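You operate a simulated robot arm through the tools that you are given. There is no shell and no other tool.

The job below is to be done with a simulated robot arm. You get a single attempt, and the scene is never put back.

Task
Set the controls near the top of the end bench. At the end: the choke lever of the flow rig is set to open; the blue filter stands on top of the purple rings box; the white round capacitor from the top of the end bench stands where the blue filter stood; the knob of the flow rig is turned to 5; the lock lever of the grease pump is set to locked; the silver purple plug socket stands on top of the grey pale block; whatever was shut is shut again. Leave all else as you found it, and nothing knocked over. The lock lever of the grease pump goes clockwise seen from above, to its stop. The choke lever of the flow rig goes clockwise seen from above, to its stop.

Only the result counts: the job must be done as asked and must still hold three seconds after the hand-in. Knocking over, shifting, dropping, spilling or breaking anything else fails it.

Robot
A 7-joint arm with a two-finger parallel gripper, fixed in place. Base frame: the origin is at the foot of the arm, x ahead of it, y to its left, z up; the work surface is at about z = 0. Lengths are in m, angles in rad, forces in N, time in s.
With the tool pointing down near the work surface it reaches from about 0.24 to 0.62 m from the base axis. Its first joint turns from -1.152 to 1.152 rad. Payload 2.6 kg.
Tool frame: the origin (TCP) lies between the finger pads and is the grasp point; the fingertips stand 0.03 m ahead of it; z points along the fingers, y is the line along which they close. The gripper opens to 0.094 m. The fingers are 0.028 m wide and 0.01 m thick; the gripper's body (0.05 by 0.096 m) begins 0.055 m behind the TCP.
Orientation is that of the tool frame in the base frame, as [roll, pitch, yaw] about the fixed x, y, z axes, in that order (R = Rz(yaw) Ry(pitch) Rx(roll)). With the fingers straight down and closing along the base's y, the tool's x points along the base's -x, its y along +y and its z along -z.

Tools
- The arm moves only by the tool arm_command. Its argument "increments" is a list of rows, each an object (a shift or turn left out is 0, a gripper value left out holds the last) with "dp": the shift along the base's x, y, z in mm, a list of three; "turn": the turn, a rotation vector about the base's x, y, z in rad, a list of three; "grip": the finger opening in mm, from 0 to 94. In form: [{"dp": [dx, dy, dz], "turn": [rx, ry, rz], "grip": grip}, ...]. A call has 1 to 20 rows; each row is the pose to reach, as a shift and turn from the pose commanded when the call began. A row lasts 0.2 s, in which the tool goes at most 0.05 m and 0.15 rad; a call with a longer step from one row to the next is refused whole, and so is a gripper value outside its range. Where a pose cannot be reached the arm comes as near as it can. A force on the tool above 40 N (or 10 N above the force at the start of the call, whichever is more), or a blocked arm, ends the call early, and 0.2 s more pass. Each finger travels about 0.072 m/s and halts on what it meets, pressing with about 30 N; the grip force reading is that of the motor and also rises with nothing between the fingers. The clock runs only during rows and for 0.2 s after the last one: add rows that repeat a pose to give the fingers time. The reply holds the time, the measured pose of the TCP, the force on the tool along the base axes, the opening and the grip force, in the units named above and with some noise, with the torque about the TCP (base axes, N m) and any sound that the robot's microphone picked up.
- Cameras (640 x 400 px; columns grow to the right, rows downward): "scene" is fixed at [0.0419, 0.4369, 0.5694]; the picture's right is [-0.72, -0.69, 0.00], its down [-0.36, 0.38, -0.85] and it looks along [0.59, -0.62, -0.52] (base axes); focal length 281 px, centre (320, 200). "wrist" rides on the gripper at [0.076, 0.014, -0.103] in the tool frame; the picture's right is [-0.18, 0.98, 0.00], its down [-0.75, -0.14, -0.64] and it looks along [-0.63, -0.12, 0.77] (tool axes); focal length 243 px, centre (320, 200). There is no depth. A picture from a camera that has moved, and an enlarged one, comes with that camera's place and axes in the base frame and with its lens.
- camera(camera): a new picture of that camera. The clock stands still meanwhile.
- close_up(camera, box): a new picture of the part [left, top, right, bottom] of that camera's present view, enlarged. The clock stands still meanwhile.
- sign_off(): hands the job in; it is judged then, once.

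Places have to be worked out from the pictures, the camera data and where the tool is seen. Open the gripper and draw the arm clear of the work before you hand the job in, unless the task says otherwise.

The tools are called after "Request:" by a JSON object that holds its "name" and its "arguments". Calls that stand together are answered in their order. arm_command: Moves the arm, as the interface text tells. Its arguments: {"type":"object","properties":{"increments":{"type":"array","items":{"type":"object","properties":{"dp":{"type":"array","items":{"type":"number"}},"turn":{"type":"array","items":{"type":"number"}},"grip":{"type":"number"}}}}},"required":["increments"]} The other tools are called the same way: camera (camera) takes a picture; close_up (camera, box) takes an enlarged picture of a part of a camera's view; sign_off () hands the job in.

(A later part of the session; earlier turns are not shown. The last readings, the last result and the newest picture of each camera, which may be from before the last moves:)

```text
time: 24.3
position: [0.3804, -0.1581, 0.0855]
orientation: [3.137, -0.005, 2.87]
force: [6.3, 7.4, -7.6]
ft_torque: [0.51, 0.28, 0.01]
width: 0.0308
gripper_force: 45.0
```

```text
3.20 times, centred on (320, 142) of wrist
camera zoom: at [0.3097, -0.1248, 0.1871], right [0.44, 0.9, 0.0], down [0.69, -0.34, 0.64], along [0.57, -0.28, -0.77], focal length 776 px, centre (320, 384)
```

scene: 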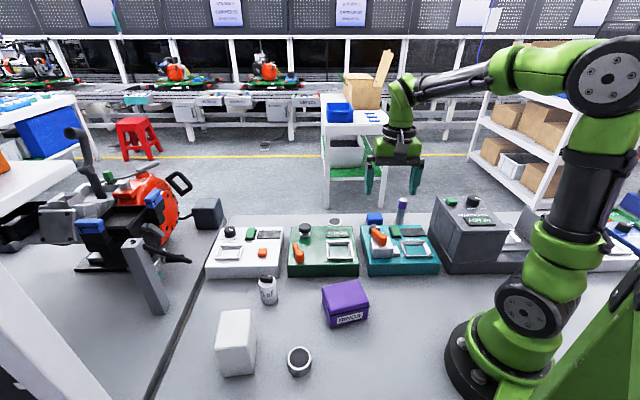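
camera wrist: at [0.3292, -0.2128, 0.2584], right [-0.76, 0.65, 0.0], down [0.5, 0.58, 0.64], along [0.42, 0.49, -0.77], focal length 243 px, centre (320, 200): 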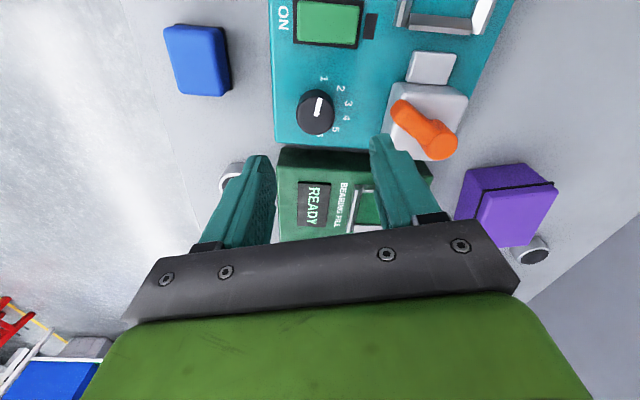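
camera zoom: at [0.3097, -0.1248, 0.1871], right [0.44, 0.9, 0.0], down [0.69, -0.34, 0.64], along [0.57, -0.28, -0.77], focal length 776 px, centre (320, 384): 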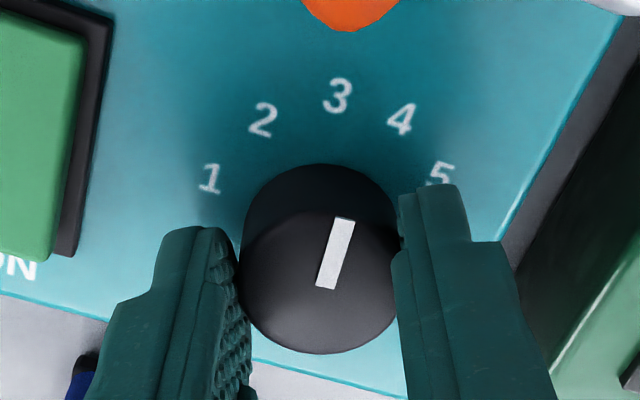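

The knob points near 3 now (75° turned). Small side loads have built up, so I add a sub-millimetre relief shift and continue the rotation.

Request:
{"name": "arm_command", "arguments": {"increments": [{"dp": [0.8, 0.8, -0.8], "turn": [0, 0, 0]}, {"dp": [0.8, 0.8, -0.8], "turn": [0, 0, -0.06]}, {"dp": [0.8, 0.8, -0.8], "turn": [0, 0, -0.12]}, {"dp": [0.8, 0.8, -0.8], "turn": [0, 0, -0.18]}, {"dp": [0.8, 0.8, -0.8], "turn": [0, 0, -0.24]}, {"dp": [0.8, 0.8, -0.8], "turn": [0, 0, -0.3]}, {"dp": [0.8, 0.8, -0.8], "turn": [0, 0, -0.36]}, {"dp": [0.8, 0.8, -0.8], "turn": [0, 0, -0.42]}, {"dp": [0.8, 0.8, -0.8], "turn": [0, 0, -0.48]}, {"dp": [0.8, 0.8, -0.8], "turn": [0, 0, -0.54]}, {"dp": [0.8, 0.8, -0.8], "turn": [0, 0, -0.6]}]}}

Request:
{"name": "close_up", "arguments": {"camera": "wrist", "box": [220, 80, 420, 205]}}

```text
time: 25.4
position: [0.3806, -0.1577, 0.0845]
orientation: [3.139, -0.003, 2.656]
force: [-1.8, 1.1, 1.3]
ft_torque: [-0.31, -0.24, -0.05]
width: 0.0308
gripper_force: 45.1
stopped in row 5: the force on the tool passed its limit at 42 N (the readings are from after the stop); the commanded pose is now the measured one
```

```text
3.20 times, centred on (320, 142) of wrist
camera zoom: at [0.3187, -0.1106, 0.1871], right [0.62, 0.78, 0.0], down [0.6, -0.48, 0.64], along [0.5, -0.4, -0.77], focal length 776 px, centre (320, 384)
```

zoom: 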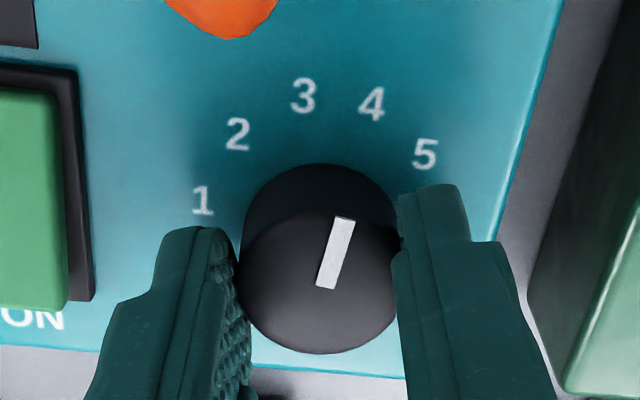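

Still following (88° turned). I continue with the same slow rotation.

Request:
{"name": "arm_command", "arguments": {"increments": [{"turn": [0, 0, -0.05]}, {"turn": [0, 0, -0.1]}, {"turn": [0, 0, -0.15]}, {"turn": [0, 0, -0.2]}, {"turn": [0, 0, -0.25]}, {"turn": [0, 0, -0.3]}, {"turn": [0, 0, -0.35]}, {"turn": [0, 0, -0.4]}, {"turn": [0, 0, -0.45]}, {"turn": [0, 0, -0.5]}]}}

Request:
{"name": "close_up", "arguments": {"camera": "wrist", "box": [220, 80, 420, 205]}}

```text
time: 27.6
position: [0.3803, -0.156, 0.0852]
orientation: [3.138, -0.007, 2.156]
force: [-7.8, 11.2, 7.7]
ft_torque: [-0.33, -0.14, -0.04]
width: 0.0312
gripper_force: 45.4
```

```text
3.20 times, centred on (320, 142) of wrist
camera zoom: at [0.3497, -0.0871, 0.1872], right [0.92, 0.39, 0.0], down [0.3, -0.71, 0.64], along [0.25, -0.59, -0.77], focal length 776 px, centre (320, 384)
```

zoom: 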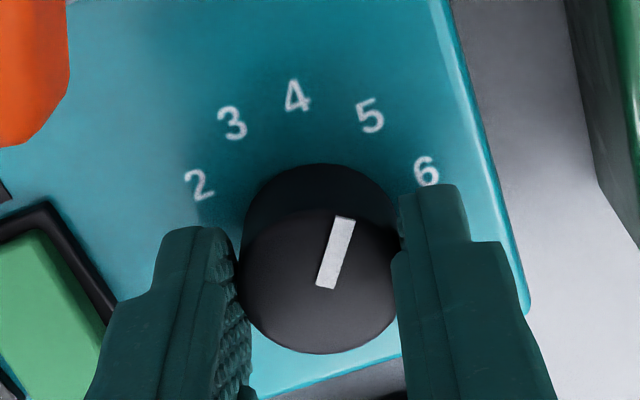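

Now about 116° turned, pointer between 4 and 5. I relieve the side load a little and turn the remaining ~27°.

Request:
{"name": "arm_command", "arguments": {"increments": [{"dp": [-0.8, 1.2, 0.8], "turn": [0, 0, 0]}, {"dp": [-0.8, 1.2, 0.8], "turn": [0, 0, -0.06]}, {"dp": [-0.8, 1.2, 0.8], "turn": [0, 0, -0.12]}, {"dp": [-0.8, 1.2, 0.8], "turn": [0, 0, -0.18]}, {"dp": [-0.8, 1.2, 0.8], "turn": [0, 0, -0.24]}, {"dp": [-0.8, 1.2, 0.8], "turn": [0, 0, -0.3]}, {"dp": [-0.8, 1.2, 0.8], "turn": [0, 0, -0.36]}, {"dp": [-0.8, 1.2, 0.8], "turn": [0, 0, -0.42]}, {"dp": [-0.8, 1.2, 0.8], "turn": [0, 0, -0.48]}, {"dp": [-0.8, 1.2, 0.8], "turn": [0, 0, -0.48]}]}}

Request:
{"name": "close_up", "arguments": {"camera": "wrist", "box": [220, 80, 420, 205]}}

```text
time: 28.8
position: [0.3811, -0.1563, 0.0854]
orientation: [3.136, -0.002, 1.948]
force: [1.1, -0.4, -0.3]
ft_torque: [0.19, 0.18, 0.03]
width: 0.0309
gripper_force: 45.4
stopped in row 5: the force on the tool passed its limit at 42 N (the readings are from after the stop); the commanded pose is now the measured one
```

```text
3.20 times, centred on (320, 142) of wrist
camera zoom: at [0.3647, -0.0817, 0.187], right [0.98, 0.19, 0.0], down [0.14, -0.75, 0.64], along [0.13, -0.63, -0.77], focal length 776 px, centre (320, 384)
```

zoom: 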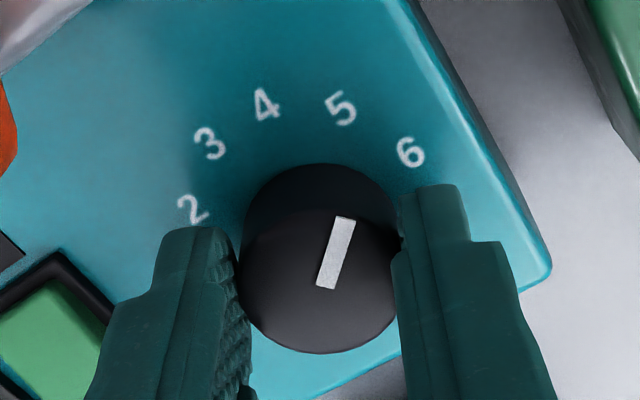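

About 128° turned; roughly 16° remain. I finish with small steps.

Request:
{"name": "arm_command", "arguments": {"increments": [{"turn": [0, 0, -0.04]}, {"turn": [0, 0, -0.08]}, {"turn": [0, 0, -0.12]}, {"turn": [0, 0, -0.16]}, {"turn": [0, 0, -0.2]}, {"turn": [0, 0, -0.24]}, {"turn": [0, 0, -0.274]}, {"turn": [0, 0, -0.274]}]}}

Request:
{"name": "close_up", "arguments": {"camera": "wrist", "box": [220, 80, 420, 205]}}

```text
time: 30.6
position: [0.3823, -0.1562, 0.085]
orientation: [3.136, -0.003, 1.672]
force: [-13.0, 11.1, 20.7]
ft_torque: [0.36, 0.38, -0.04]
width: 0.0311
gripper_force: 44.6
```

```text
3.20 times, centred on (320, 142) of wrist
camera zoom: at [0.3864, -0.0805, 0.1871], right [1.0, -0.08, 0.0], down [-0.07, -0.77, 0.64], along [-0.05, -0.64, -0.77], focal length 776 px, centre (320, 384)
```

zoom: 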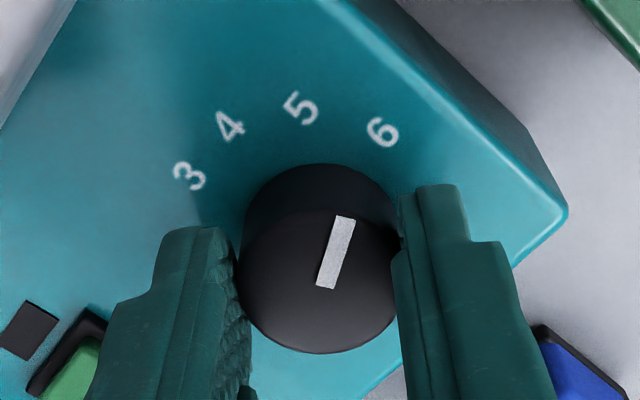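

The pointer appears to be past 5 (digit spacing is nearer 30–32° than 36°): I estimate it at ~73° base angle while 5 lies near 90°. I relieve the load and turn back counter-clockwise about 17°.

Request:
{"name": "arm_command", "arguments": {"increments": [{"dp": [-1, 1, 1.5], "turn": [0, 0, 0.03]}, {"dp": [-1, 1, 1.5], "turn": [0, 0, 0.08]}, {"dp": [-1, 1, 1.5], "turn": [0, 0, 0.13]}, {"dp": [-1, 1, 1.5], "turn": [0, 0, 0.18]}, {"dp": [-1, 1, 1.5], "turn": [0, 0, 0.23]}, {"dp": [-1, 1, 1.5], "turn": [0, 0, 0.28]}, {"dp": [-1, 1, 1.5], "turn": [0, 0, 0.3]}, {"dp": [-1, 1, 1.5], "turn": [0, 0, 0.3]}]}}

Request:
{"name": "close_up", "arguments": {"camera": "wrist", "box": [220, 80, 420, 205]}}

```text
time: 31.4
position: [0.3822, -0.1568, 0.0853]
orientation: [3.136, 0.004, 1.802]
force: [2.0, -1.6, -2.7]
ft_torque: [0.5, 0.16, 0.06]
width: 0.031
gripper_force: 45.5
stopped in row 4: the force on the tool passed its limit at 44 N (the readings are from after the stop); the commanded pose is now the measured one
```

```text
3.20 times, centred on (320, 142) of wrist
camera zoom: at [0.3758, -0.0797, 0.1868], right [1.0, 0.05, 0.01], down [0.03, -0.76, 0.64], along [0.03, -0.64, -0.77], focal length 776 px, centre (320, 384)
```

zoom: 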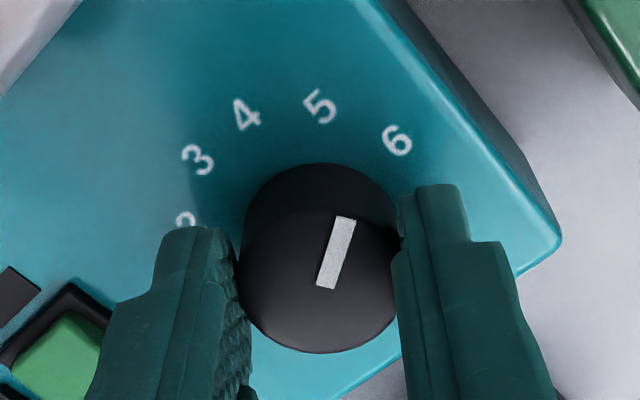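

Half of it done (yaw 1.80). I continue the counter-clockwise correction by about 10° more.

Request:
{"name": "arm_command", "arguments": {"increments": [{"turn": [0, 0, 0.03]}, {"turn": [0, 0, 0.06]}, {"turn": [0, 0, 0.09]}, {"turn": [0, 0, 0.12]}, {"turn": [0, 0, 0.15]}, {"turn": [0, 0, 0.17]}, {"turn": [0, 0, 0.17]}]}}

Request:
{"name": "close_up", "arguments": {"camera": "wrist", "box": [220, 80, 420, 205]}}

```text
time: 33.0
position: [0.3816, -0.1559, 0.0846]
orientation: [3.138, 0.005, 1.976]
force: [12.8, -9.7, -21.0]
ft_torque: [0.23, 0.0, 0.0]
width: 0.031
gripper_force: 44.5
```

```text
3.20 times, centred on (320, 142) of wrist
camera zoom: at [0.3623, -0.0815, 0.1867], right [0.98, 0.22, 0.01], down [0.16, -0.75, 0.64], along [0.14, -0.63, -0.76], focal length 776 px, centre (320, 384)
```

zoom: 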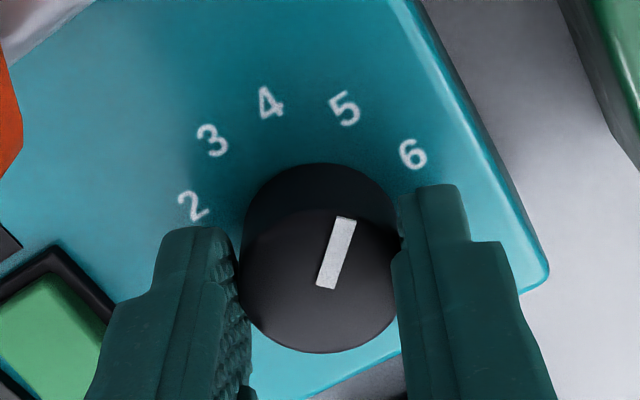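

The digit 5 is now nearly in the relation that 1 had at the start. I release the knob, lift off and take a near-vertical look to judge the pointer exactly.

Request:
{"name": "arm_command", "arguments": {"increments": [{"dp": [0.8, -0.6, -1], "grip": 32}, {"dp": [0.8, -0.6, -1], "grip": 50}, {"dp": [0.8, -0.6, -1], "grip": 50}, {"dp": [0.8, -0.6, 20], "grip": 50}, {"dp": [0.8, -0.6, 60], "grip": 50}, {"dp": [0.8, -0.6, 100], "grip": 50}, {"dp": [-3, -14, 125], "grip": 50}, {"dp": [-6, -28, 125], "grip": 50}, {"dp": [-9, -42, 125], "grip": 50}, {"dp": [-13, -56, 125], "grip": 50}, {"dp": [-13, -56, 125], "grip": 50}]}}

Request:
{"name": "camera", "arguments": {"camera": "wrist"}}

```text
time: 35.4
position: [0.3683, -0.2126, 0.209]
orientation: [3.137, 0.005, 1.974]
force: [-0.3, 0.2, 0.1]
ft_torque: [0.02, -0.01, 0.03]
width: 0.0502
gripper_force: 0.2
```

```text
taken
camera wrist: at [0.3503, -0.1382, 0.311], right [0.98, 0.22, 0.01], down [0.16, -0.75, 0.64], along [0.14, -0.63, -0.77], focal length 243 px, centre (320, 200)
```

wrist: 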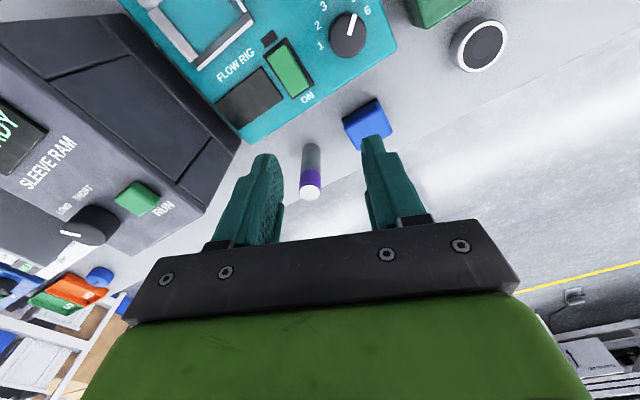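

I zoom in on the knob near the top of this view.

Request:
{"name": "close_up", "arguments": {"camera": "wrist", "box": [290, 0, 402, 70]}}

```text
5.71 times, centred on (346, 35) of wrist
camera zoom: at [0.3503, -0.1382, 0.311], right [0.98, 0.22, 0.01], down [0.16, -0.75, 0.64], along [0.14, -0.63, -0.77], focal length 1386 px, centre (171, 1143)
```

zoom: 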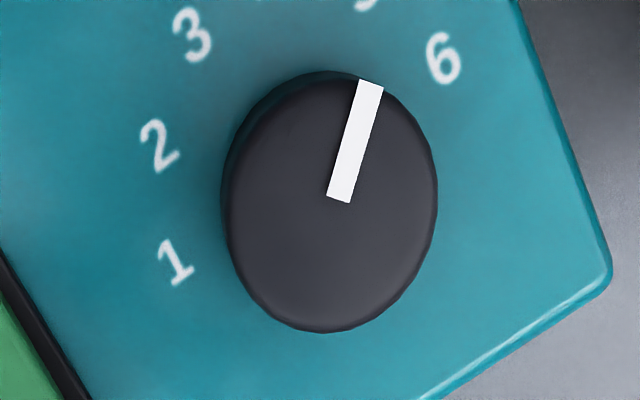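

From this near-vertical view the pointer is at 88.4°, and digit angles fit ±80/48/16°, which puts 5 at ~87–89°: the knob is set to 5. Now I level the tool and travel toward the grease pump lever (pivot about (0.448,0.068)).

Request:
{"name": "arm_command", "arguments": {"increments": [{"dp": [10, 40, 5], "turn": [0.0028, 0.0062, 0]}, {"dp": [25, 80, 5], "turn": [0.0028, 0.0062, 0]}, {"dp": [40, 120, 5], "turn": [0.0028, 0.0062, 0]}, {"dp": [60, 160, 5], "turn": [0.0028, 0.0062, 0]}, {"dp": [75, 195, 5], "turn": [0.0028, 0.0062, 0]}, {"dp": [88, 225, 5], "turn": [0.0028, 0.0062, 0]}, {"dp": [88, 225, 5], "turn": [0.0028, 0.0062, 0]}]}}

Request:
{"name": "arm_command", "arguments": {"increments": [{"dp": [5, 8, 0], "turn": [0, 0, 0.13]}, {"dp": [10, 16, 0], "turn": [0, 0, 0.26]}, {"dp": [15, 24, 0], "turn": [0, 0, 0.39]}, {"dp": [20, 32, 0], "turn": [0, 0, 0.52]}, {"dp": [25, 40, 0], "turn": [0, 0, 0.65]}, {"dp": [28, 42, -20], "turn": [0, 0, 0.785]}, {"dp": [28, 42, -20], "turn": [0, 0, 0.785]}]}}

Request:
{"name": "camera", "arguments": {"camera": "wrist"}}

Request:
{"name": "camera", "arguments": {"camera": "scene"}}

```text
time: 37.0
position: [0.4587, 0.012, 0.2144]
orientation: [-3.14, -0.003, 1.971]
force: [0.6, 0.4, -0.4]
ft_torque: [0.01, -0.01, 0.0]
width: 0.05
gripper_force: 0.0
```

```text
time: 38.6
position: [0.4842, 0.0535, 0.1955]
orientation: [-3.141, -0.001, 2.759]
force: [0.3, 0.2, 0.1]
ft_torque: [0.02, -0.02, 0.04]
width: 0.05
gripper_force: 0.1
```

```text
taken
camera wrist: at [0.4181, 0.0948, 0.2984], right [0.54, 0.84, 0.0], down [0.65, -0.41, 0.64], along [0.54, -0.34, -0.77], focal length 243 px, centre (320, 200)
```

wrist: 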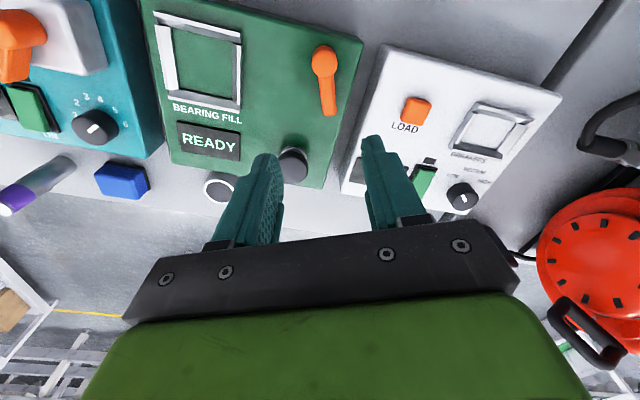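

```text
taken
```

scene: 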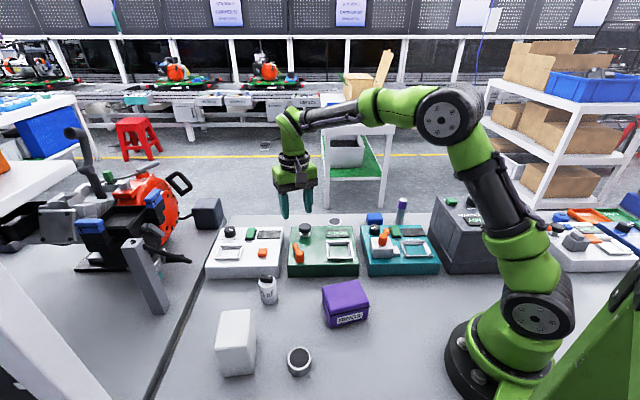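

There is also another device at the far right of the bench; I check it, and zoom on the grease-pump lever.

Request:
{"name": "close_up", "arguments": {"camera": "scene", "box": [512, 190, 640, 270]}}

Request:
{"name": "close_up", "arguments": {"camera": "wrist", "box": [240, 30, 400, 130]}}

Request:
{"name": "close_up", "arguments": {"camera": "wrist", "box": [130, 60, 340, 210]}}

```text
5.00 times, centred on (576, 230) of scene
camera zoom: at [0.0419, 0.4369, 0.5694], right [-0.72, -0.69, 0.0], down [-0.36, 0.38, -0.85], along [0.59, -0.62, -0.52], focal length 1403 px, centre (-960, 50)
```

zoom: 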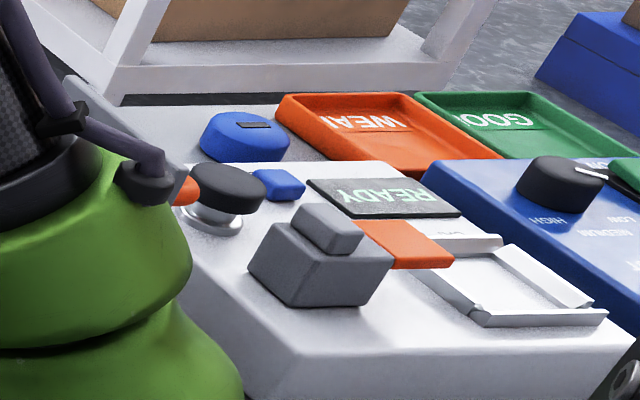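

```text
4.00 times, centred on (320, 80) of wrist
camera zoom: at [0.4181, 0.0948, 0.2984], right [0.54, 0.84, 0.0], down [0.65, -0.41, 0.64], along [0.54, -0.34, -0.77], focal length 970 px, centre (320, 680)
```

zoom: 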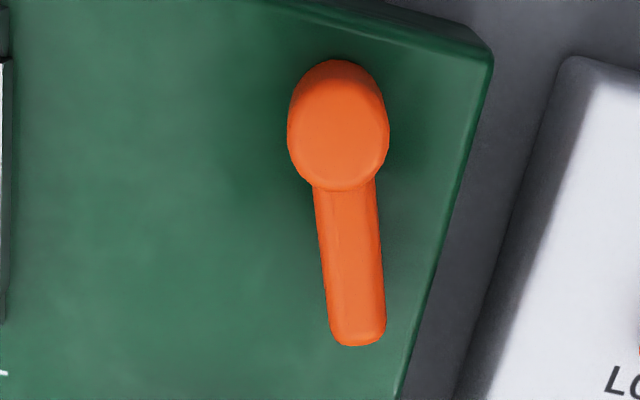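

```text
2.67 times, centred on (235, 135) of wrist
camera zoom: at [0.4181, 0.0948, 0.2984], right [0.54, 0.84, 0.0], down [0.65, -0.41, 0.64], along [0.54, -0.34, -0.77], focal length 647 px, centre (547, 373)
```

zoom: 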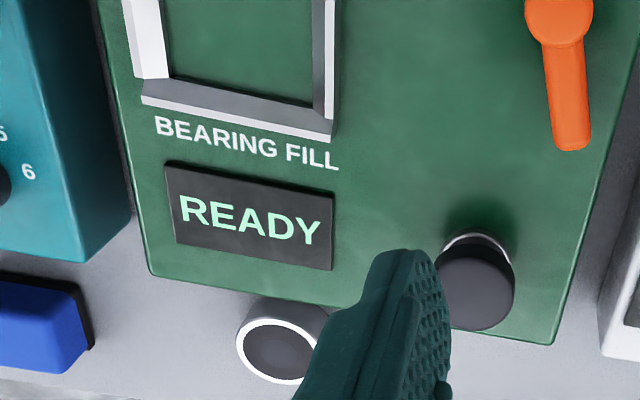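

The green device's button is labelled GREASE, so this is the grease pump; its lever points at about -26°, pivot ~28 mm/-22 mm behind the TCP. I shift (+6,+5) mm, trim yaw, and descend to just above the lever.

Request:
{"name": "arm_command", "arguments": {"increments": [{"dp": [6, 5, -25], "turn": [0, 0, -0.076], "grip": 45}, {"dp": [6, 5, -55], "turn": [0, 0, -0.076], "grip": 45}, {"dp": [6, 5, -85], "turn": [0, 0, -0.076], "grip": 45}, {"dp": [6, 5, -85], "turn": [0, 0, -0.076], "grip": 45}]}}

Request:
{"name": "camera", "arguments": {"camera": "wrist"}}

Request:
{"name": "close_up", "arguments": {"camera": "scene", "box": [272, 190, 368, 250]}}

```text
time: 39.6
position: [0.4898, 0.0573, 0.1097]
orientation: [3.141, -0.002, 2.682]
force: [-0.2, -0.1, 0.1]
ft_torque: [-0.04, -0.02, -0.01]
width: 0.045
gripper_force: 0.0
```

```text
taken
camera wrist: at [0.4264, 0.1031, 0.2125], right [0.6, 0.8, 0.0], down [0.61, -0.46, 0.64], along [0.51, -0.38, -0.77], focal length 243 px, centre (320, 200)
```

wrist: 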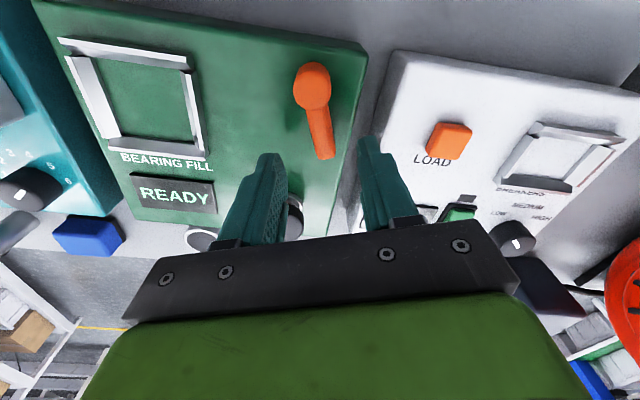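

```text
6.67 times, centred on (320, 220) of scene
camera zoom: at [0.0419, 0.4369, 0.5694], right [-0.72, -0.69, 0.0], down [-0.36, 0.38, -0.85], along [0.59, -0.62, -0.52], focal length 1871 px, centre (320, 67)
```

zoom: 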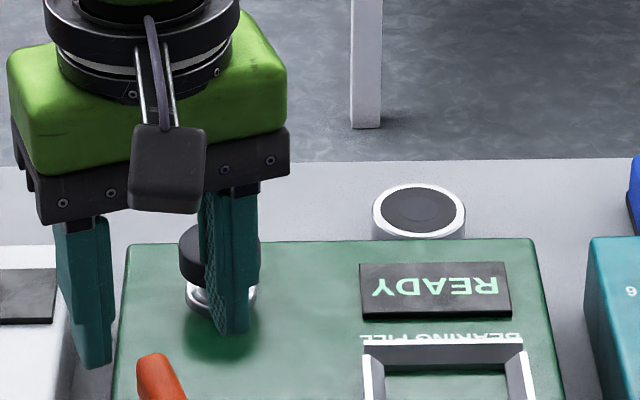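

The lever is centred under the gripper. I descend beside it and narrow the fingers to cage it.

Request:
{"name": "arm_command", "arguments": {"increments": [{"dp": [0.5, 1, -8], "grip": 45}, {"dp": [0.5, 1, -16], "grip": 45}, {"dp": [0.5, 1, -22], "grip": 45}, {"dp": [0.5, 1, -22], "grip": 24}, {"dp": [0.5, 1, -22], "grip": 24}]}}

Request:
{"name": "camera", "arguments": {"camera": "wrist"}}

Request:
{"name": "close_up", "arguments": {"camera": "scene", "box": [272, 205, 368, 265]}}

```text
time: 40.8
position: [0.4905, 0.0589, 0.0877]
orientation: [3.139, 0.0, 2.683]
force: [0.1, 0.6, -0.8]
ft_torque: [-0.01, 0.02, 0.0]
width: 0.0238
gripper_force: 0.0
```

```text
taken
camera wrist: at [0.4277, 0.1052, 0.1897], right [0.6, 0.8, 0.0], down [0.61, -0.46, 0.64], along [0.51, -0.38, -0.77], focal length 243 px, centre (320, 200)
```

wrist: 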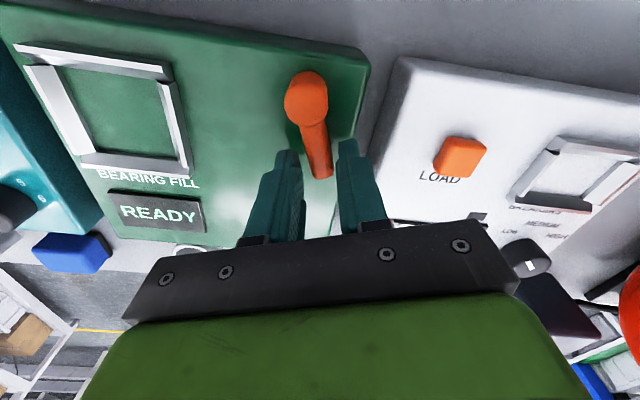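

```text
6.67 times, centred on (320, 235) of scene
camera zoom: at [0.0419, 0.4369, 0.5694], right [-0.72, -0.69, 0.0], down [-0.36, 0.38, -0.85], along [0.59, -0.62, -0.52], focal length 1871 px, centre (320, -33)
```

zoom: 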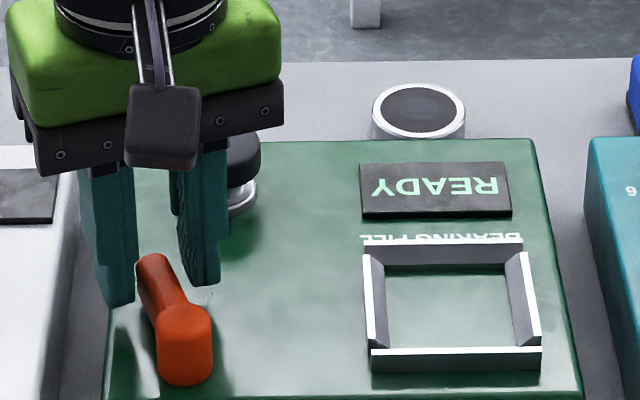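

Fingers straddle the lever tip with the pivot 41 mm behind. I swing clockwise about the pivot by 48° first.

Request:
{"name": "arm_command", "arguments": {"increments": [{"dp": [-3.0, -4.9, 0], "turn": [0, 0, -0.1396]}, {"dp": [-6.6, -9.4, 0], "turn": [0, 0, -0.2793]}, {"dp": [-10.8, -13.3, 0], "turn": [0, 0, -0.4189]}, {"dp": [-15.5, -16.6, 0], "turn": [0, 0, -0.5585]}, {"dp": [-20.6, -19.2, 0], "turn": [0, 0, -0.6981]}, {"dp": [-26.1, -21.1, 0], "turn": [0, 0, -0.8378]}, {"dp": [-26.1, -21.1, 0], "turn": [0, 0, -0.8378]}]}}

Request:
{"name": "camera", "arguments": {"camera": "wrist"}}

Request:
{"name": "close_up", "arguments": {"camera": "scene", "box": [272, 205, 368, 265]}}

```text
time: 42.4
position: [0.4655, 0.0386, 0.0865]
orientation: [3.141, -0.003, 1.844]
force: [-0.2, 0.4, -0.1]
ft_torque: [-0.04, -0.02, -0.04]
width: 0.0241
gripper_force: 0.3
```

```text
taken
camera wrist: at [0.457, 0.1154, 0.1895], right [1.0, 0.09, 0.0], down [0.07, -0.77, 0.64], along [0.06, -0.64, -0.77], focal length 243 px, centre (320, 200)
```

wrist: 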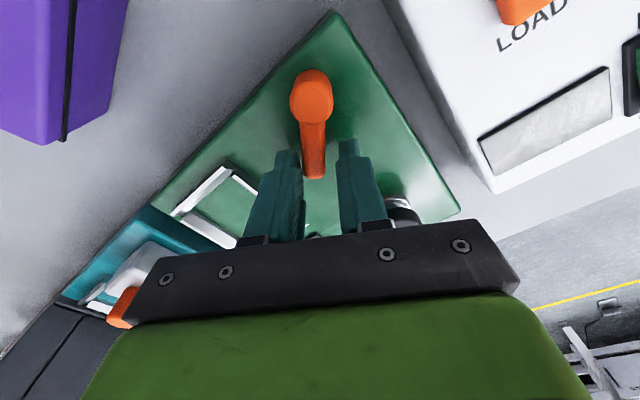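

```text
6.67 times, centred on (320, 235) of scene
camera zoom: at [0.0419, 0.4369, 0.5694], right [-0.72, -0.69, 0.0], down [-0.36, 0.38, -0.85], along [0.59, -0.62, -0.52], focal length 1871 px, centre (320, -33)
```

zoom: 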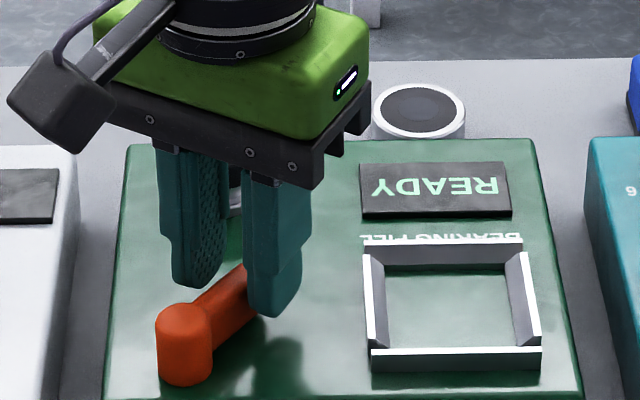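

The lever follows. I continue clockwise until its stop shows as force.

Request:
{"name": "arm_command", "arguments": {"increments": [{"dp": [-2.8, -0.6, 0], "turn": [0, 0, -0.07]}, {"dp": [-5.6, -1.1, 0], "turn": [0, 0, -0.1396]}, {"dp": [-8.5, -1.3, 0], "turn": [0, 0, -0.21]}, {"dp": [-11.4, -1.4, 0], "turn": [0, 0, -0.2793]}, {"dp": [-11.4, -1.4, 0], "turn": [0, 0, -0.2793]}]}}

Request:
{"name": "camera", "arguments": {"camera": "wrist"}}

```text
time: 43.6
position: [0.4542, 0.0364, 0.0888]
orientation: [3.14, -0.003, 1.565]
force: [5.1, 0.4, -1.7]
ft_torque: [0.0, -0.1, 0.03]
width: 0.0277
gripper_force: 2.7
```

```text
taken
camera wrist: at [0.4678, 0.1128, 0.1901], right [0.98, -0.19, 0.0], down [-0.15, -0.75, 0.64], along [-0.12, -0.63, -0.77], focal length 243 px, centre (320, 200)
```

wrist: 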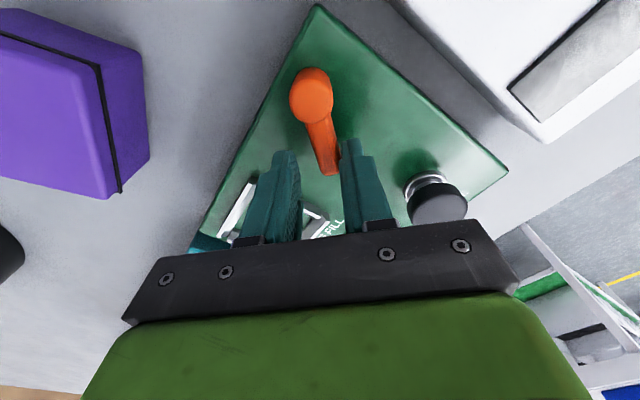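

Contact with the stop begins (fingers pushed apart slightly). I press a bit further to be sure.

Request:
{"name": "arm_command", "arguments": {"increments": [{"dp": [-2.8, 0.2, 0], "turn": [0, 0, -0.07]}, {"dp": [-5.7, 0.5, 0], "turn": [0, 0, -0.1396]}, {"dp": [-5.7, 0.5, 0], "turn": [0, 0, -0.1396]}]}}

Request:
{"name": "camera", "arguments": {"camera": "wrist"}}

Request:
{"name": "close_up", "arguments": {"camera": "scene", "box": [272, 205, 368, 265]}}

```text
time: 44.4
position: [0.4502, 0.038, 0.0892]
orientation: [3.135, -0.003, 1.43]
force: [25.2, 5.7, -4.9]
ft_torque: [0.1, -0.46, 0.3]
width: 0.0371
gripper_force: 11.9
```

```text
taken
camera wrist: at [0.4726, 0.111, 0.1918], right [0.95, -0.32, 0.01], down [-0.25, -0.73, 0.64], along [-0.2, -0.61, -0.77], focal length 243 px, centre (320, 200)
```

wrist: 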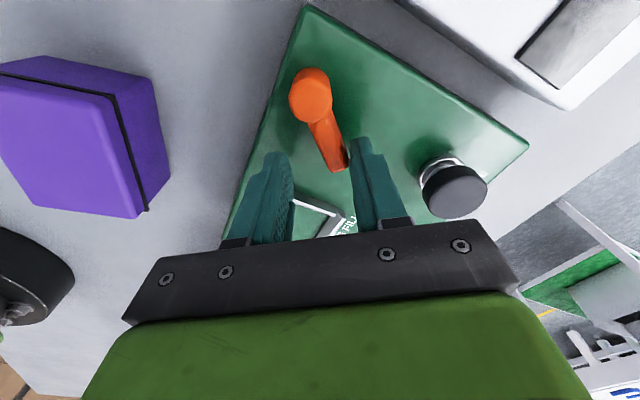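

```text
6.67 times, centred on (320, 235) of scene
camera zoom: at [0.0419, 0.4369, 0.5693], right [-0.72, -0.69, 0.0], down [-0.36, 0.38, -0.85], along [0.59, -0.62, -0.52], focal length 1871 px, centre (320, -33)
```

zoom: 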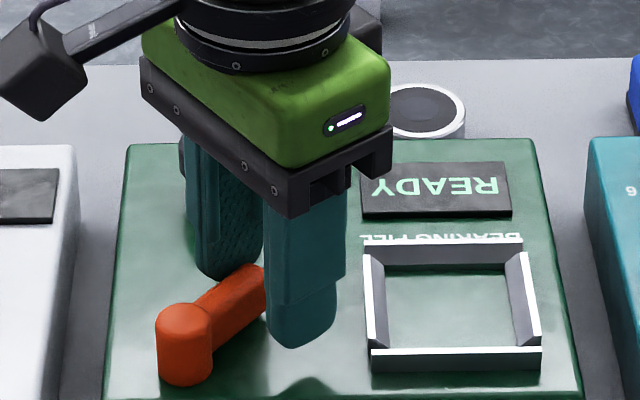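

25 N with no further movement: the lock lever is at its stop. I back off slightly, open and lift.

Request:
{"name": "arm_command", "arguments": {"increments": [{"dp": [4, 0, 0], "turn": [0, 0, 0.05], "grip": 50}, {"dp": [4, 0, 0], "turn": [0, 0, 0.05], "grip": 50}, {"dp": [4, 0, 25], "turn": [0, 0, 0.05], "grip": 50}, {"dp": [4, 0, 65], "turn": [0, 0, 0.05], "grip": 50}, {"dp": [4, 0, 110], "turn": [0, 0, 0.05], "grip": 50}, {"dp": [4, 0, 150], "turn": [0, 0, 0.05], "grip": 50}, {"dp": [4, 0, 150], "turn": [0, 0, 0.05], "grip": 50}]}}

Request:
{"name": "camera", "arguments": {"camera": "scene"}}

Request:
{"name": "close_up", "arguments": {"camera": "scene", "box": [200, 190, 440, 340]}}

```text
time: 46.0
position: [0.4504, 0.0397, 0.2387]
orientation: [-3.141, -0.003, 1.476]
force: [0.7, -0.2, -0.2]
ft_torque: [0.01, 0.0, -0.02]
width: 0.0497
gripper_force: 0.0
```

```text
taken
```

scene: 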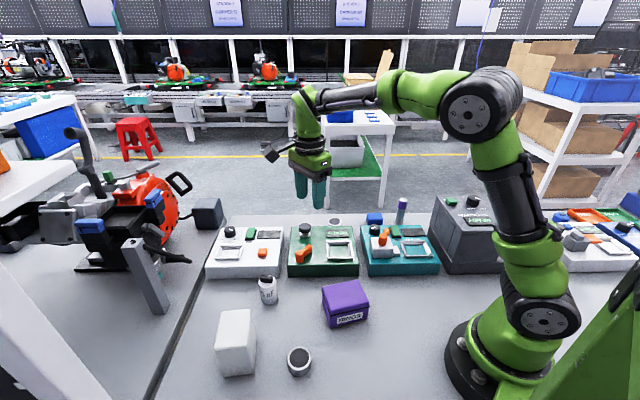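

```text
2.67 times, centred on (320, 265) of scene
camera zoom: at [0.0419, 0.4369, 0.5694], right [-0.72, -0.69, 0.0], down [-0.36, 0.38, -0.85], along [0.59, -0.62, -0.52], focal length 748 px, centre (320, 27)
```

zoom: 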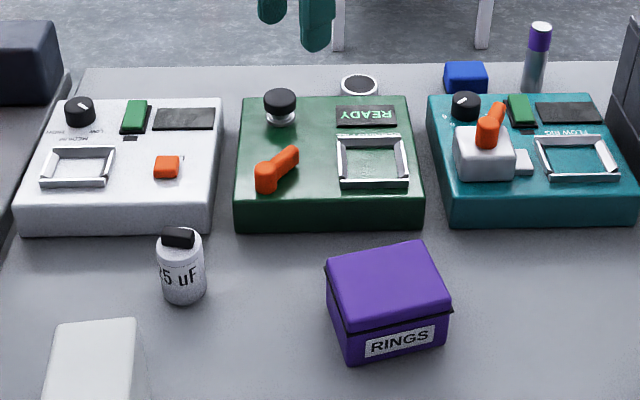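

Both levers are set. Next is the silver/purple plug socket; I move over toward it with the wrist at yaw ≈ 134° to look at it.

Request:
{"name": "arm_command", "arguments": {"increments": [{"dp": [-11, -38, 0], "turn": [0, 0, 0.108]}, {"dp": [-22, -77, 0], "turn": [0, 0, 0.216]}, {"dp": [-34, -116, 0], "turn": [0, 0, 0.324]}, {"dp": [-45, -155, 0], "turn": [0, 0, 0.432]}, {"dp": [-56, -194, 0], "turn": [0, 0, 0.54]}, {"dp": [-68, -232, 0], "turn": [0, 0, 0.648]}, {"dp": [-79, -271, 0], "turn": [0, 0, 0.756]}, {"dp": [-90, -310, 0], "turn": [0, 0, 0.863]}, {"dp": [-90, -310, 0], "turn": [0, 0, 0.863]}]}}

Request:
{"name": "camera", "arguments": {"camera": "wrist"}}

Request:
{"name": "camera", "arguments": {"camera": "scene"}}

```text
time: 48.0
position: [0.3635, -0.2744, 0.2376]
orientation: [3.141, -0.001, 2.341]
force: [0.2, 0.9, -0.2]
ft_torque: [0.01, 0.01, 0.01]
width: 0.0498
gripper_force: 0.0
```

```text
taken
camera wrist: at [0.3192, -0.2097, 0.3392], right [0.83, 0.55, 0.0], down [0.42, -0.64, 0.64], along [0.35, -0.53, -0.77], focal length 243 px, centre (320, 200)
```

wrist: 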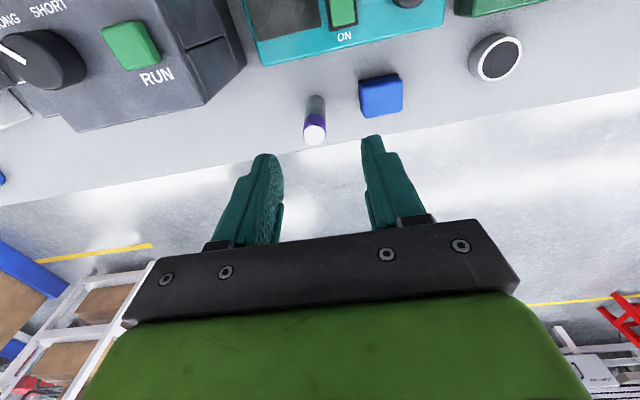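

```text
taken
```

scene: 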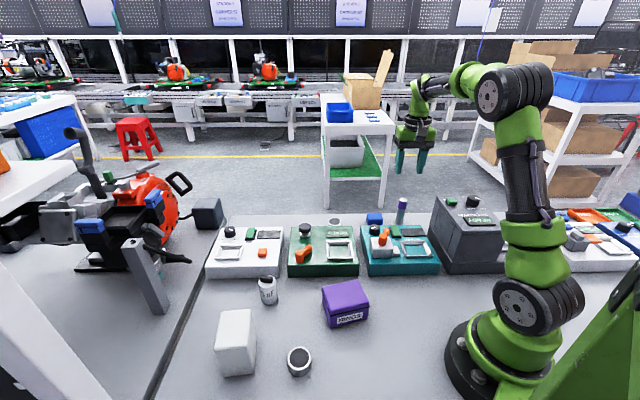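

Request:
{"name": "close_up", "arguments": {"camera": "wrist", "box": [264, 70, 424, 170]}}

```text
4.00 times, centred on (344, 120) of wrist
camera zoom: at [0.3192, -0.2097, 0.3392], right [0.83, 0.55, 0.0], down [0.42, -0.64, 0.64], along [0.35, -0.53, -0.77], focal length 970 px, centre (224, 520)
```

zoom: 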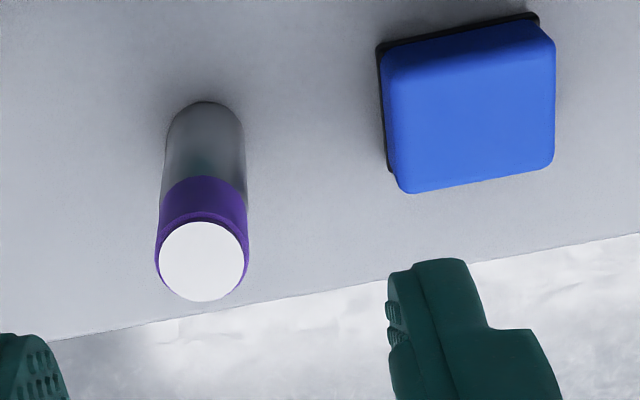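

The plug is at about (0.377,-0.308), 24 mm in diameter and ~98 mm tall. I move over it and descend to just above its top to check centring.

Request:
{"name": "arm_command", "arguments": {"increments": [{"dp": [7, -17, 0], "grip": 50}, {"dp": [13.4, -33.2, -10], "grip": 50}, {"dp": [13.4, -33.2, -50], "grip": 50}, {"dp": [13.4, -33.2, -90], "grip": 50}, {"dp": [13.4, -33.2, -102], "grip": 50}, {"dp": [13.4, -33.2, -102], "grip": 50}]}}

Request:
{"name": "close_up", "arguments": {"camera": "wrist", "box": [220, 80, 420, 205]}}

Request:
{"name": "close_up", "arguments": {"camera": "scene", "box": [340, 150, 468, 230]}}

```text
time: 49.4
position: [0.3733, -0.3025, 0.1365]
orientation: [-3.141, -0.003, 2.339]
force: [-0.5, 0.4, 0.1]
ft_torque: [-0.01, 0.0, -0.01]
width: 0.0499
gripper_force: 0.1
```

```text
3.20 times, centred on (320, 142) of wrist
camera zoom: at [0.3303, -0.2395, 0.2383], right [0.83, 0.55, 0.0], down [0.42, -0.64, 0.64], along [0.35, -0.53, -0.77], focal length 776 px, centre (320, 384)
```

zoom: 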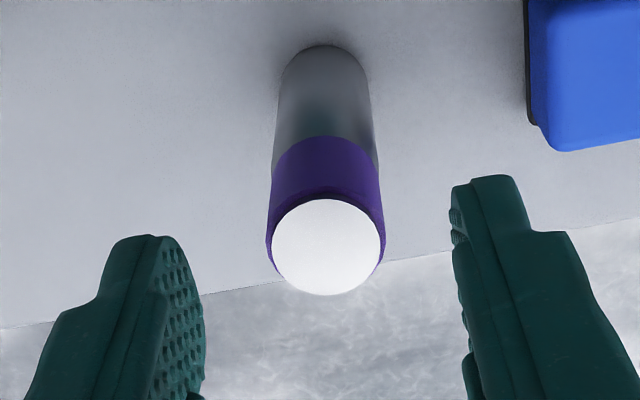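

```text
5.00 times, centred on (404, 190) of scene
camera zoom: at [0.0419, 0.4369, 0.5694], right [-0.72, -0.69, 0.0], down [-0.36, 0.38, -0.85], along [0.59, -0.62, -0.52], focal length 1403 px, centre (-100, 250)
```

zoom: 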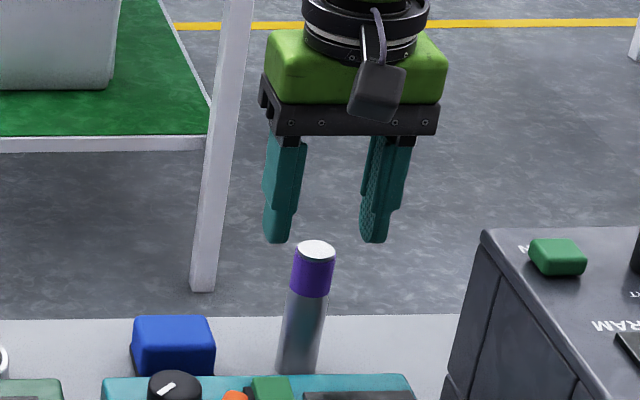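

Centred in the closing direction, 4 mm off along the finger width. I correct that, descend around the plug and close.

Request:
{"name": "arm_command", "arguments": {"increments": [{"dp": [2.8, -2.9, -10], "grip": 50}, {"dp": [2.8, -2.9, -40], "grip": 50}, {"dp": [2.8, -2.9, -72], "grip": 50}, {"dp": [2.8, -2.9, -72], "grip": 50}, {"dp": [2.8, -2.9, -72], "grip": 20}, {"dp": [2.8, -2.9, -72], "grip": 16}, {"dp": [2.8, -2.9, -72], "grip": 16}, {"dp": [2.8, -2.9, -72], "grip": 16}]}}

Request:
{"name": "close_up", "arguments": {"camera": "scene", "box": [340, 150, 468, 230]}}

```text
time: 51.2
position: [0.3753, -0.3072, 0.0645]
orientation: [3.141, -0.002, 2.338]
force: [0.6, 0.4, 0.2]
ft_torque: [0.02, -0.02, 0.0]
width: 0.0261
gripper_force: 30.2
```

```text
5.00 times, centred on (404, 190) of scene
camera zoom: at [0.0419, 0.4369, 0.5694], right [-0.72, -0.69, 0.0], down [-0.36, 0.38, -0.85], along [0.59, -0.62, -0.52], focal length 1403 px, centre (-100, 250)
```

zoom: 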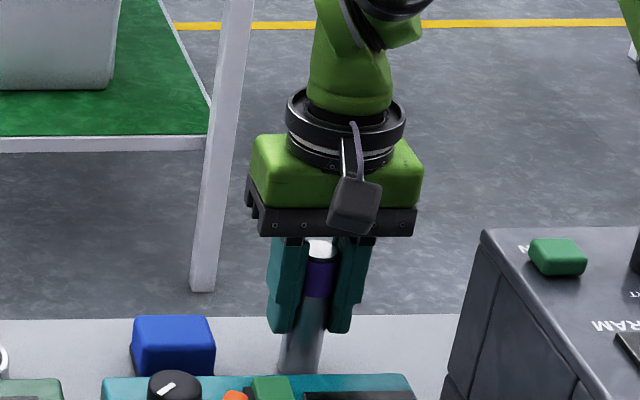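

Gripped the plug (26 mm). I lift it straight up and check that it hangs firmly.

Request:
{"name": "arm_command", "arguments": {"increments": [{"dp": [0, 0, 10]}, {"dp": [0, 0, 40]}, {"dp": [0, 0, 80]}, {"dp": [0, 0, 120]}, {"dp": [0, 0, 160]}, {"dp": [0, 0, 190]}, {"dp": [0, 0, 190]}]}}

Request:
{"name": "close_up", "arguments": {"camera": "scene", "box": [340, 100, 500, 240]}}

```text
time: 52.8
position: [0.377, -0.308, 0.2564]
orientation: [-3.141, -0.002, 2.34]
force: [-0.1, 0.3, -1.3]
ft_torque: [0.01, 0.02, 0.01]
width: 0.0263
gripper_force: 29.9
```

```text
2.86 times, centred on (420, 170) of scene
camera zoom: at [0.0419, 0.4369, 0.5694], right [-0.72, -0.69, 0.0], down [-0.36, 0.38, -0.85], along [0.59, -0.62, -0.52], focal length 802 px, centre (34, 286)
```

zoom: 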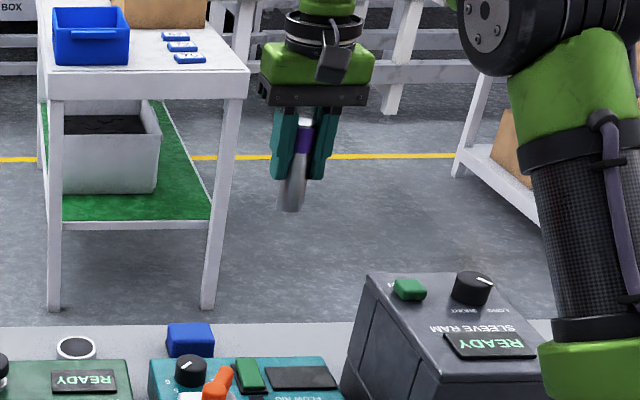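

Plug is held. I carry it at height across to the left, toward the pale block.

Request:
{"name": "arm_command", "arguments": {"increments": [{"dp": [0, 43, 0]}, {"dp": [0, 86, 0]}, {"dp": [0, 129, 0]}, {"dp": [0, 172, 0]}, {"dp": [0, 215, 0]}, {"dp": [0, 258, 0]}, {"dp": [0, 301, 0]}, {"dp": [0, 344, 0]}, {"dp": [-3, 387, 0]}, {"dp": [-6, 430, 0]}, {"dp": [-9, 473, 0]}, {"dp": [-12, 516, 0]}, {"dp": [-16, 559, 0]}, {"dp": [-20, 600, 0]}, {"dp": [-20, 600, 0]}]}}

Request:
{"name": "camera", "arguments": {"camera": "wrist"}}

Request:
{"name": "camera", "arguments": {"camera": "scene"}}

```text
time: 56.0
position: [0.3611, 0.2939, 0.254]
orientation: [3.141, -0.001, 2.339]
force: [-1.0, -0.4, -1.0]
ft_torque: [-0.03, 0.01, 0.02]
width: 0.0263
gripper_force: 30.0
```

```text
taken
camera wrist: at [0.3174, 0.3573, 0.356], right [0.83, 0.55, 0.0], down [0.42, -0.64, 0.64], along [0.35, -0.53, -0.77], focal length 243 px, centre (320, 200)
```

wrist: 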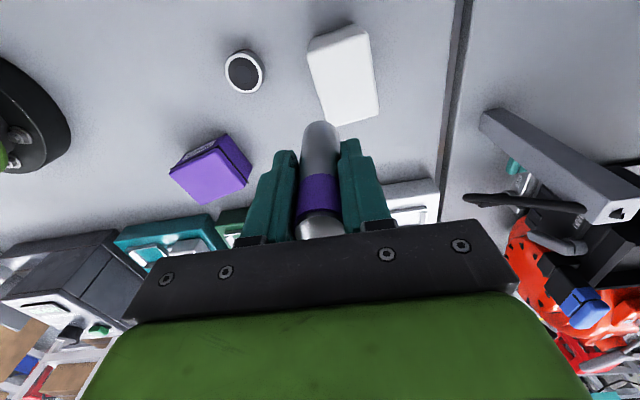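

```text
taken
```

scene: 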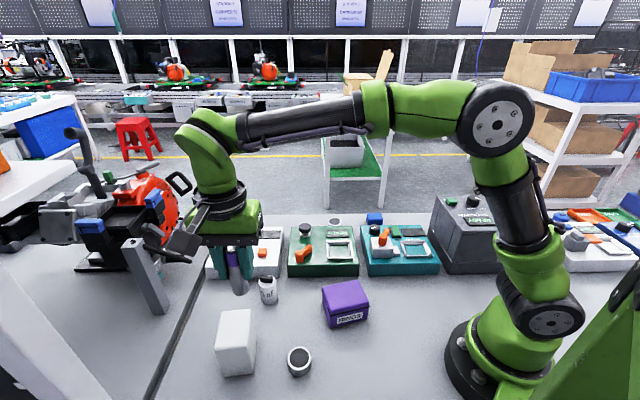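

The block is visible just behind the plug. I zoom in to locate its top face.

Request:
{"name": "close_up", "arguments": {"camera": "wrist", "box": [280, 10, 420, 135]}}

Request:
{"name": "close_up", "arguments": {"camera": "scene", "box": [190, 290, 318, 385]}}

```text
3.20 times, centred on (350, 72) of wrist
camera zoom: at [0.3174, 0.3573, 0.356], right [0.83, 0.55, 0.0], down [0.42, -0.64, 0.64], along [0.35, -0.53, -0.77], focal length 776 px, centre (224, 608)
```

zoom: 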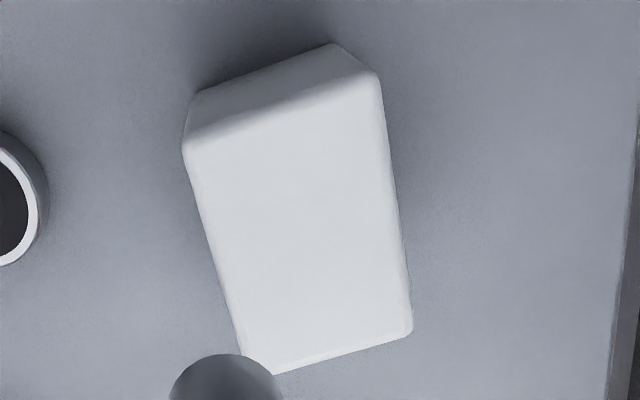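

```text
4.21 times, centred on (254, 338) of scene
camera zoom: at [0.0419, 0.4369, 0.5693], right [-0.72, -0.69, 0.0], down [-0.36, 0.38, -0.85], along [0.59, -0.62, -0.52], focal length 1182 px, centre (598, -379)
```

zoom: 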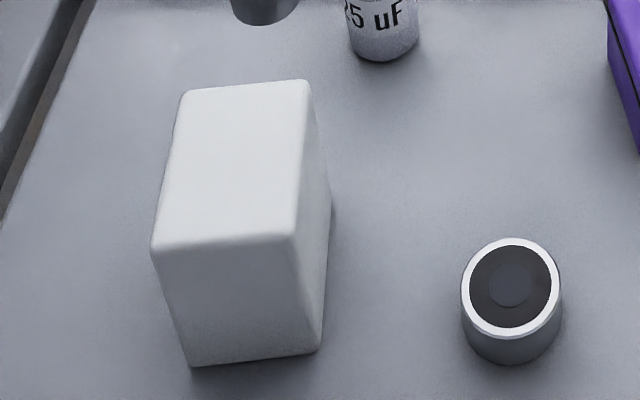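

The block's top is about 54×70 mm at height ≈0.10–0.11, its centre offset (+14,+22) mm from the tool. I shift there and descend partway, then check with the scene camera.

Request:
{"name": "arm_command", "arguments": {"increments": [{"dp": [7, 11, 0]}, {"dp": [13.6, 22.5, 0]}, {"dp": [13.6, 22.5, -25]}, {"dp": [13.6, 22.5, -50]}, {"dp": [13.6, 22.5, -62]}, {"dp": [13.6, 22.5, -62]}]}}

Request:
{"name": "camera", "arguments": {"camera": "wrist"}}

Request:
{"name": "close_up", "arguments": {"camera": "scene", "box": [180, 230, 340, 390]}}

```text
time: 57.4
position: [0.3711, 0.3179, 0.1918]
orientation: [3.141, -0.001, 2.34]
force: [-0.3, -0.5, -1.3]
ft_torque: [-0.01, 0.01, -0.03]
width: 0.0261
gripper_force: 29.6
```

```text
taken
camera wrist: at [0.328, 0.3803, 0.2935], right [0.83, 0.55, 0.0], down [0.42, -0.64, 0.64], along [0.35, -0.53, -0.77], focal length 243 px, centre (320, 200)
```

wrist: 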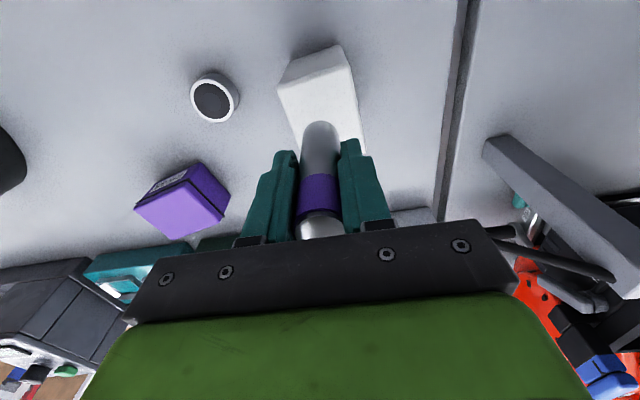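

```text
2.50 times, centred on (260, 310) of scene
camera zoom: at [0.0419, 0.4369, 0.5693], right [-0.72, -0.69, 0.0], down [-0.36, 0.38, -0.85], along [0.59, -0.62, -0.52], focal length 702 px, centre (470, -75)
```

zoom: 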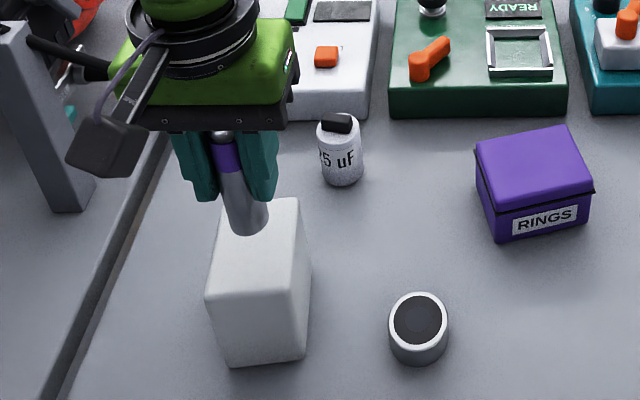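

Nearly above the block's centre. I zoom to verify the offset before lowering.

Request:
{"name": "close_up", "arguments": {"camera": "wrist", "box": [250, 35, 410, 160]}}

Request:
{"name": "close_up", "arguments": {"camera": "scene", "box": [215, 270, 279, 330]}}

```text
3.20 times, centred on (330, 98) of wrist
camera zoom: at [0.328, 0.3803, 0.2935], right [0.83, 0.55, 0.0], down [0.42, -0.64, 0.64], along [0.35, -0.53, -0.77], focal length 776 px, centre (288, 528)
```

zoom: 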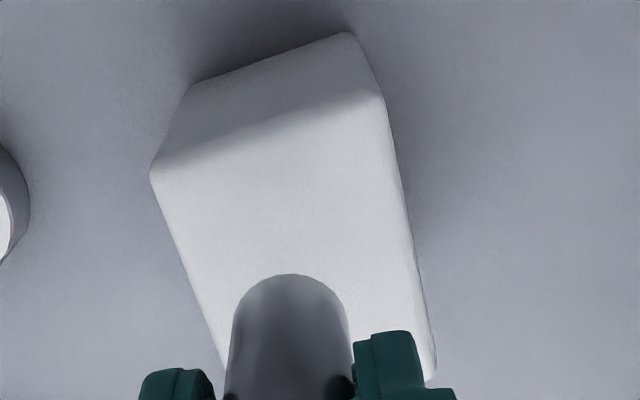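

```text
6.67 times, centred on (247, 300) of scene
camera zoom: at [0.0419, 0.4369, 0.5693], right [-0.72, -0.69, 0.0], down [-0.36, 0.38, -0.85], along [0.59, -0.62, -0.52], focal length 1871 px, centre (807, -467)
```

zoom: 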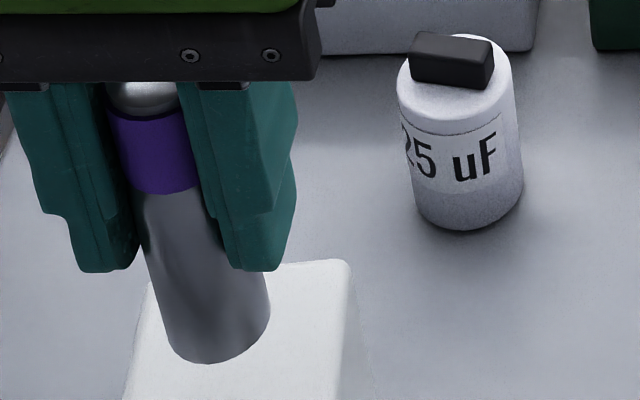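

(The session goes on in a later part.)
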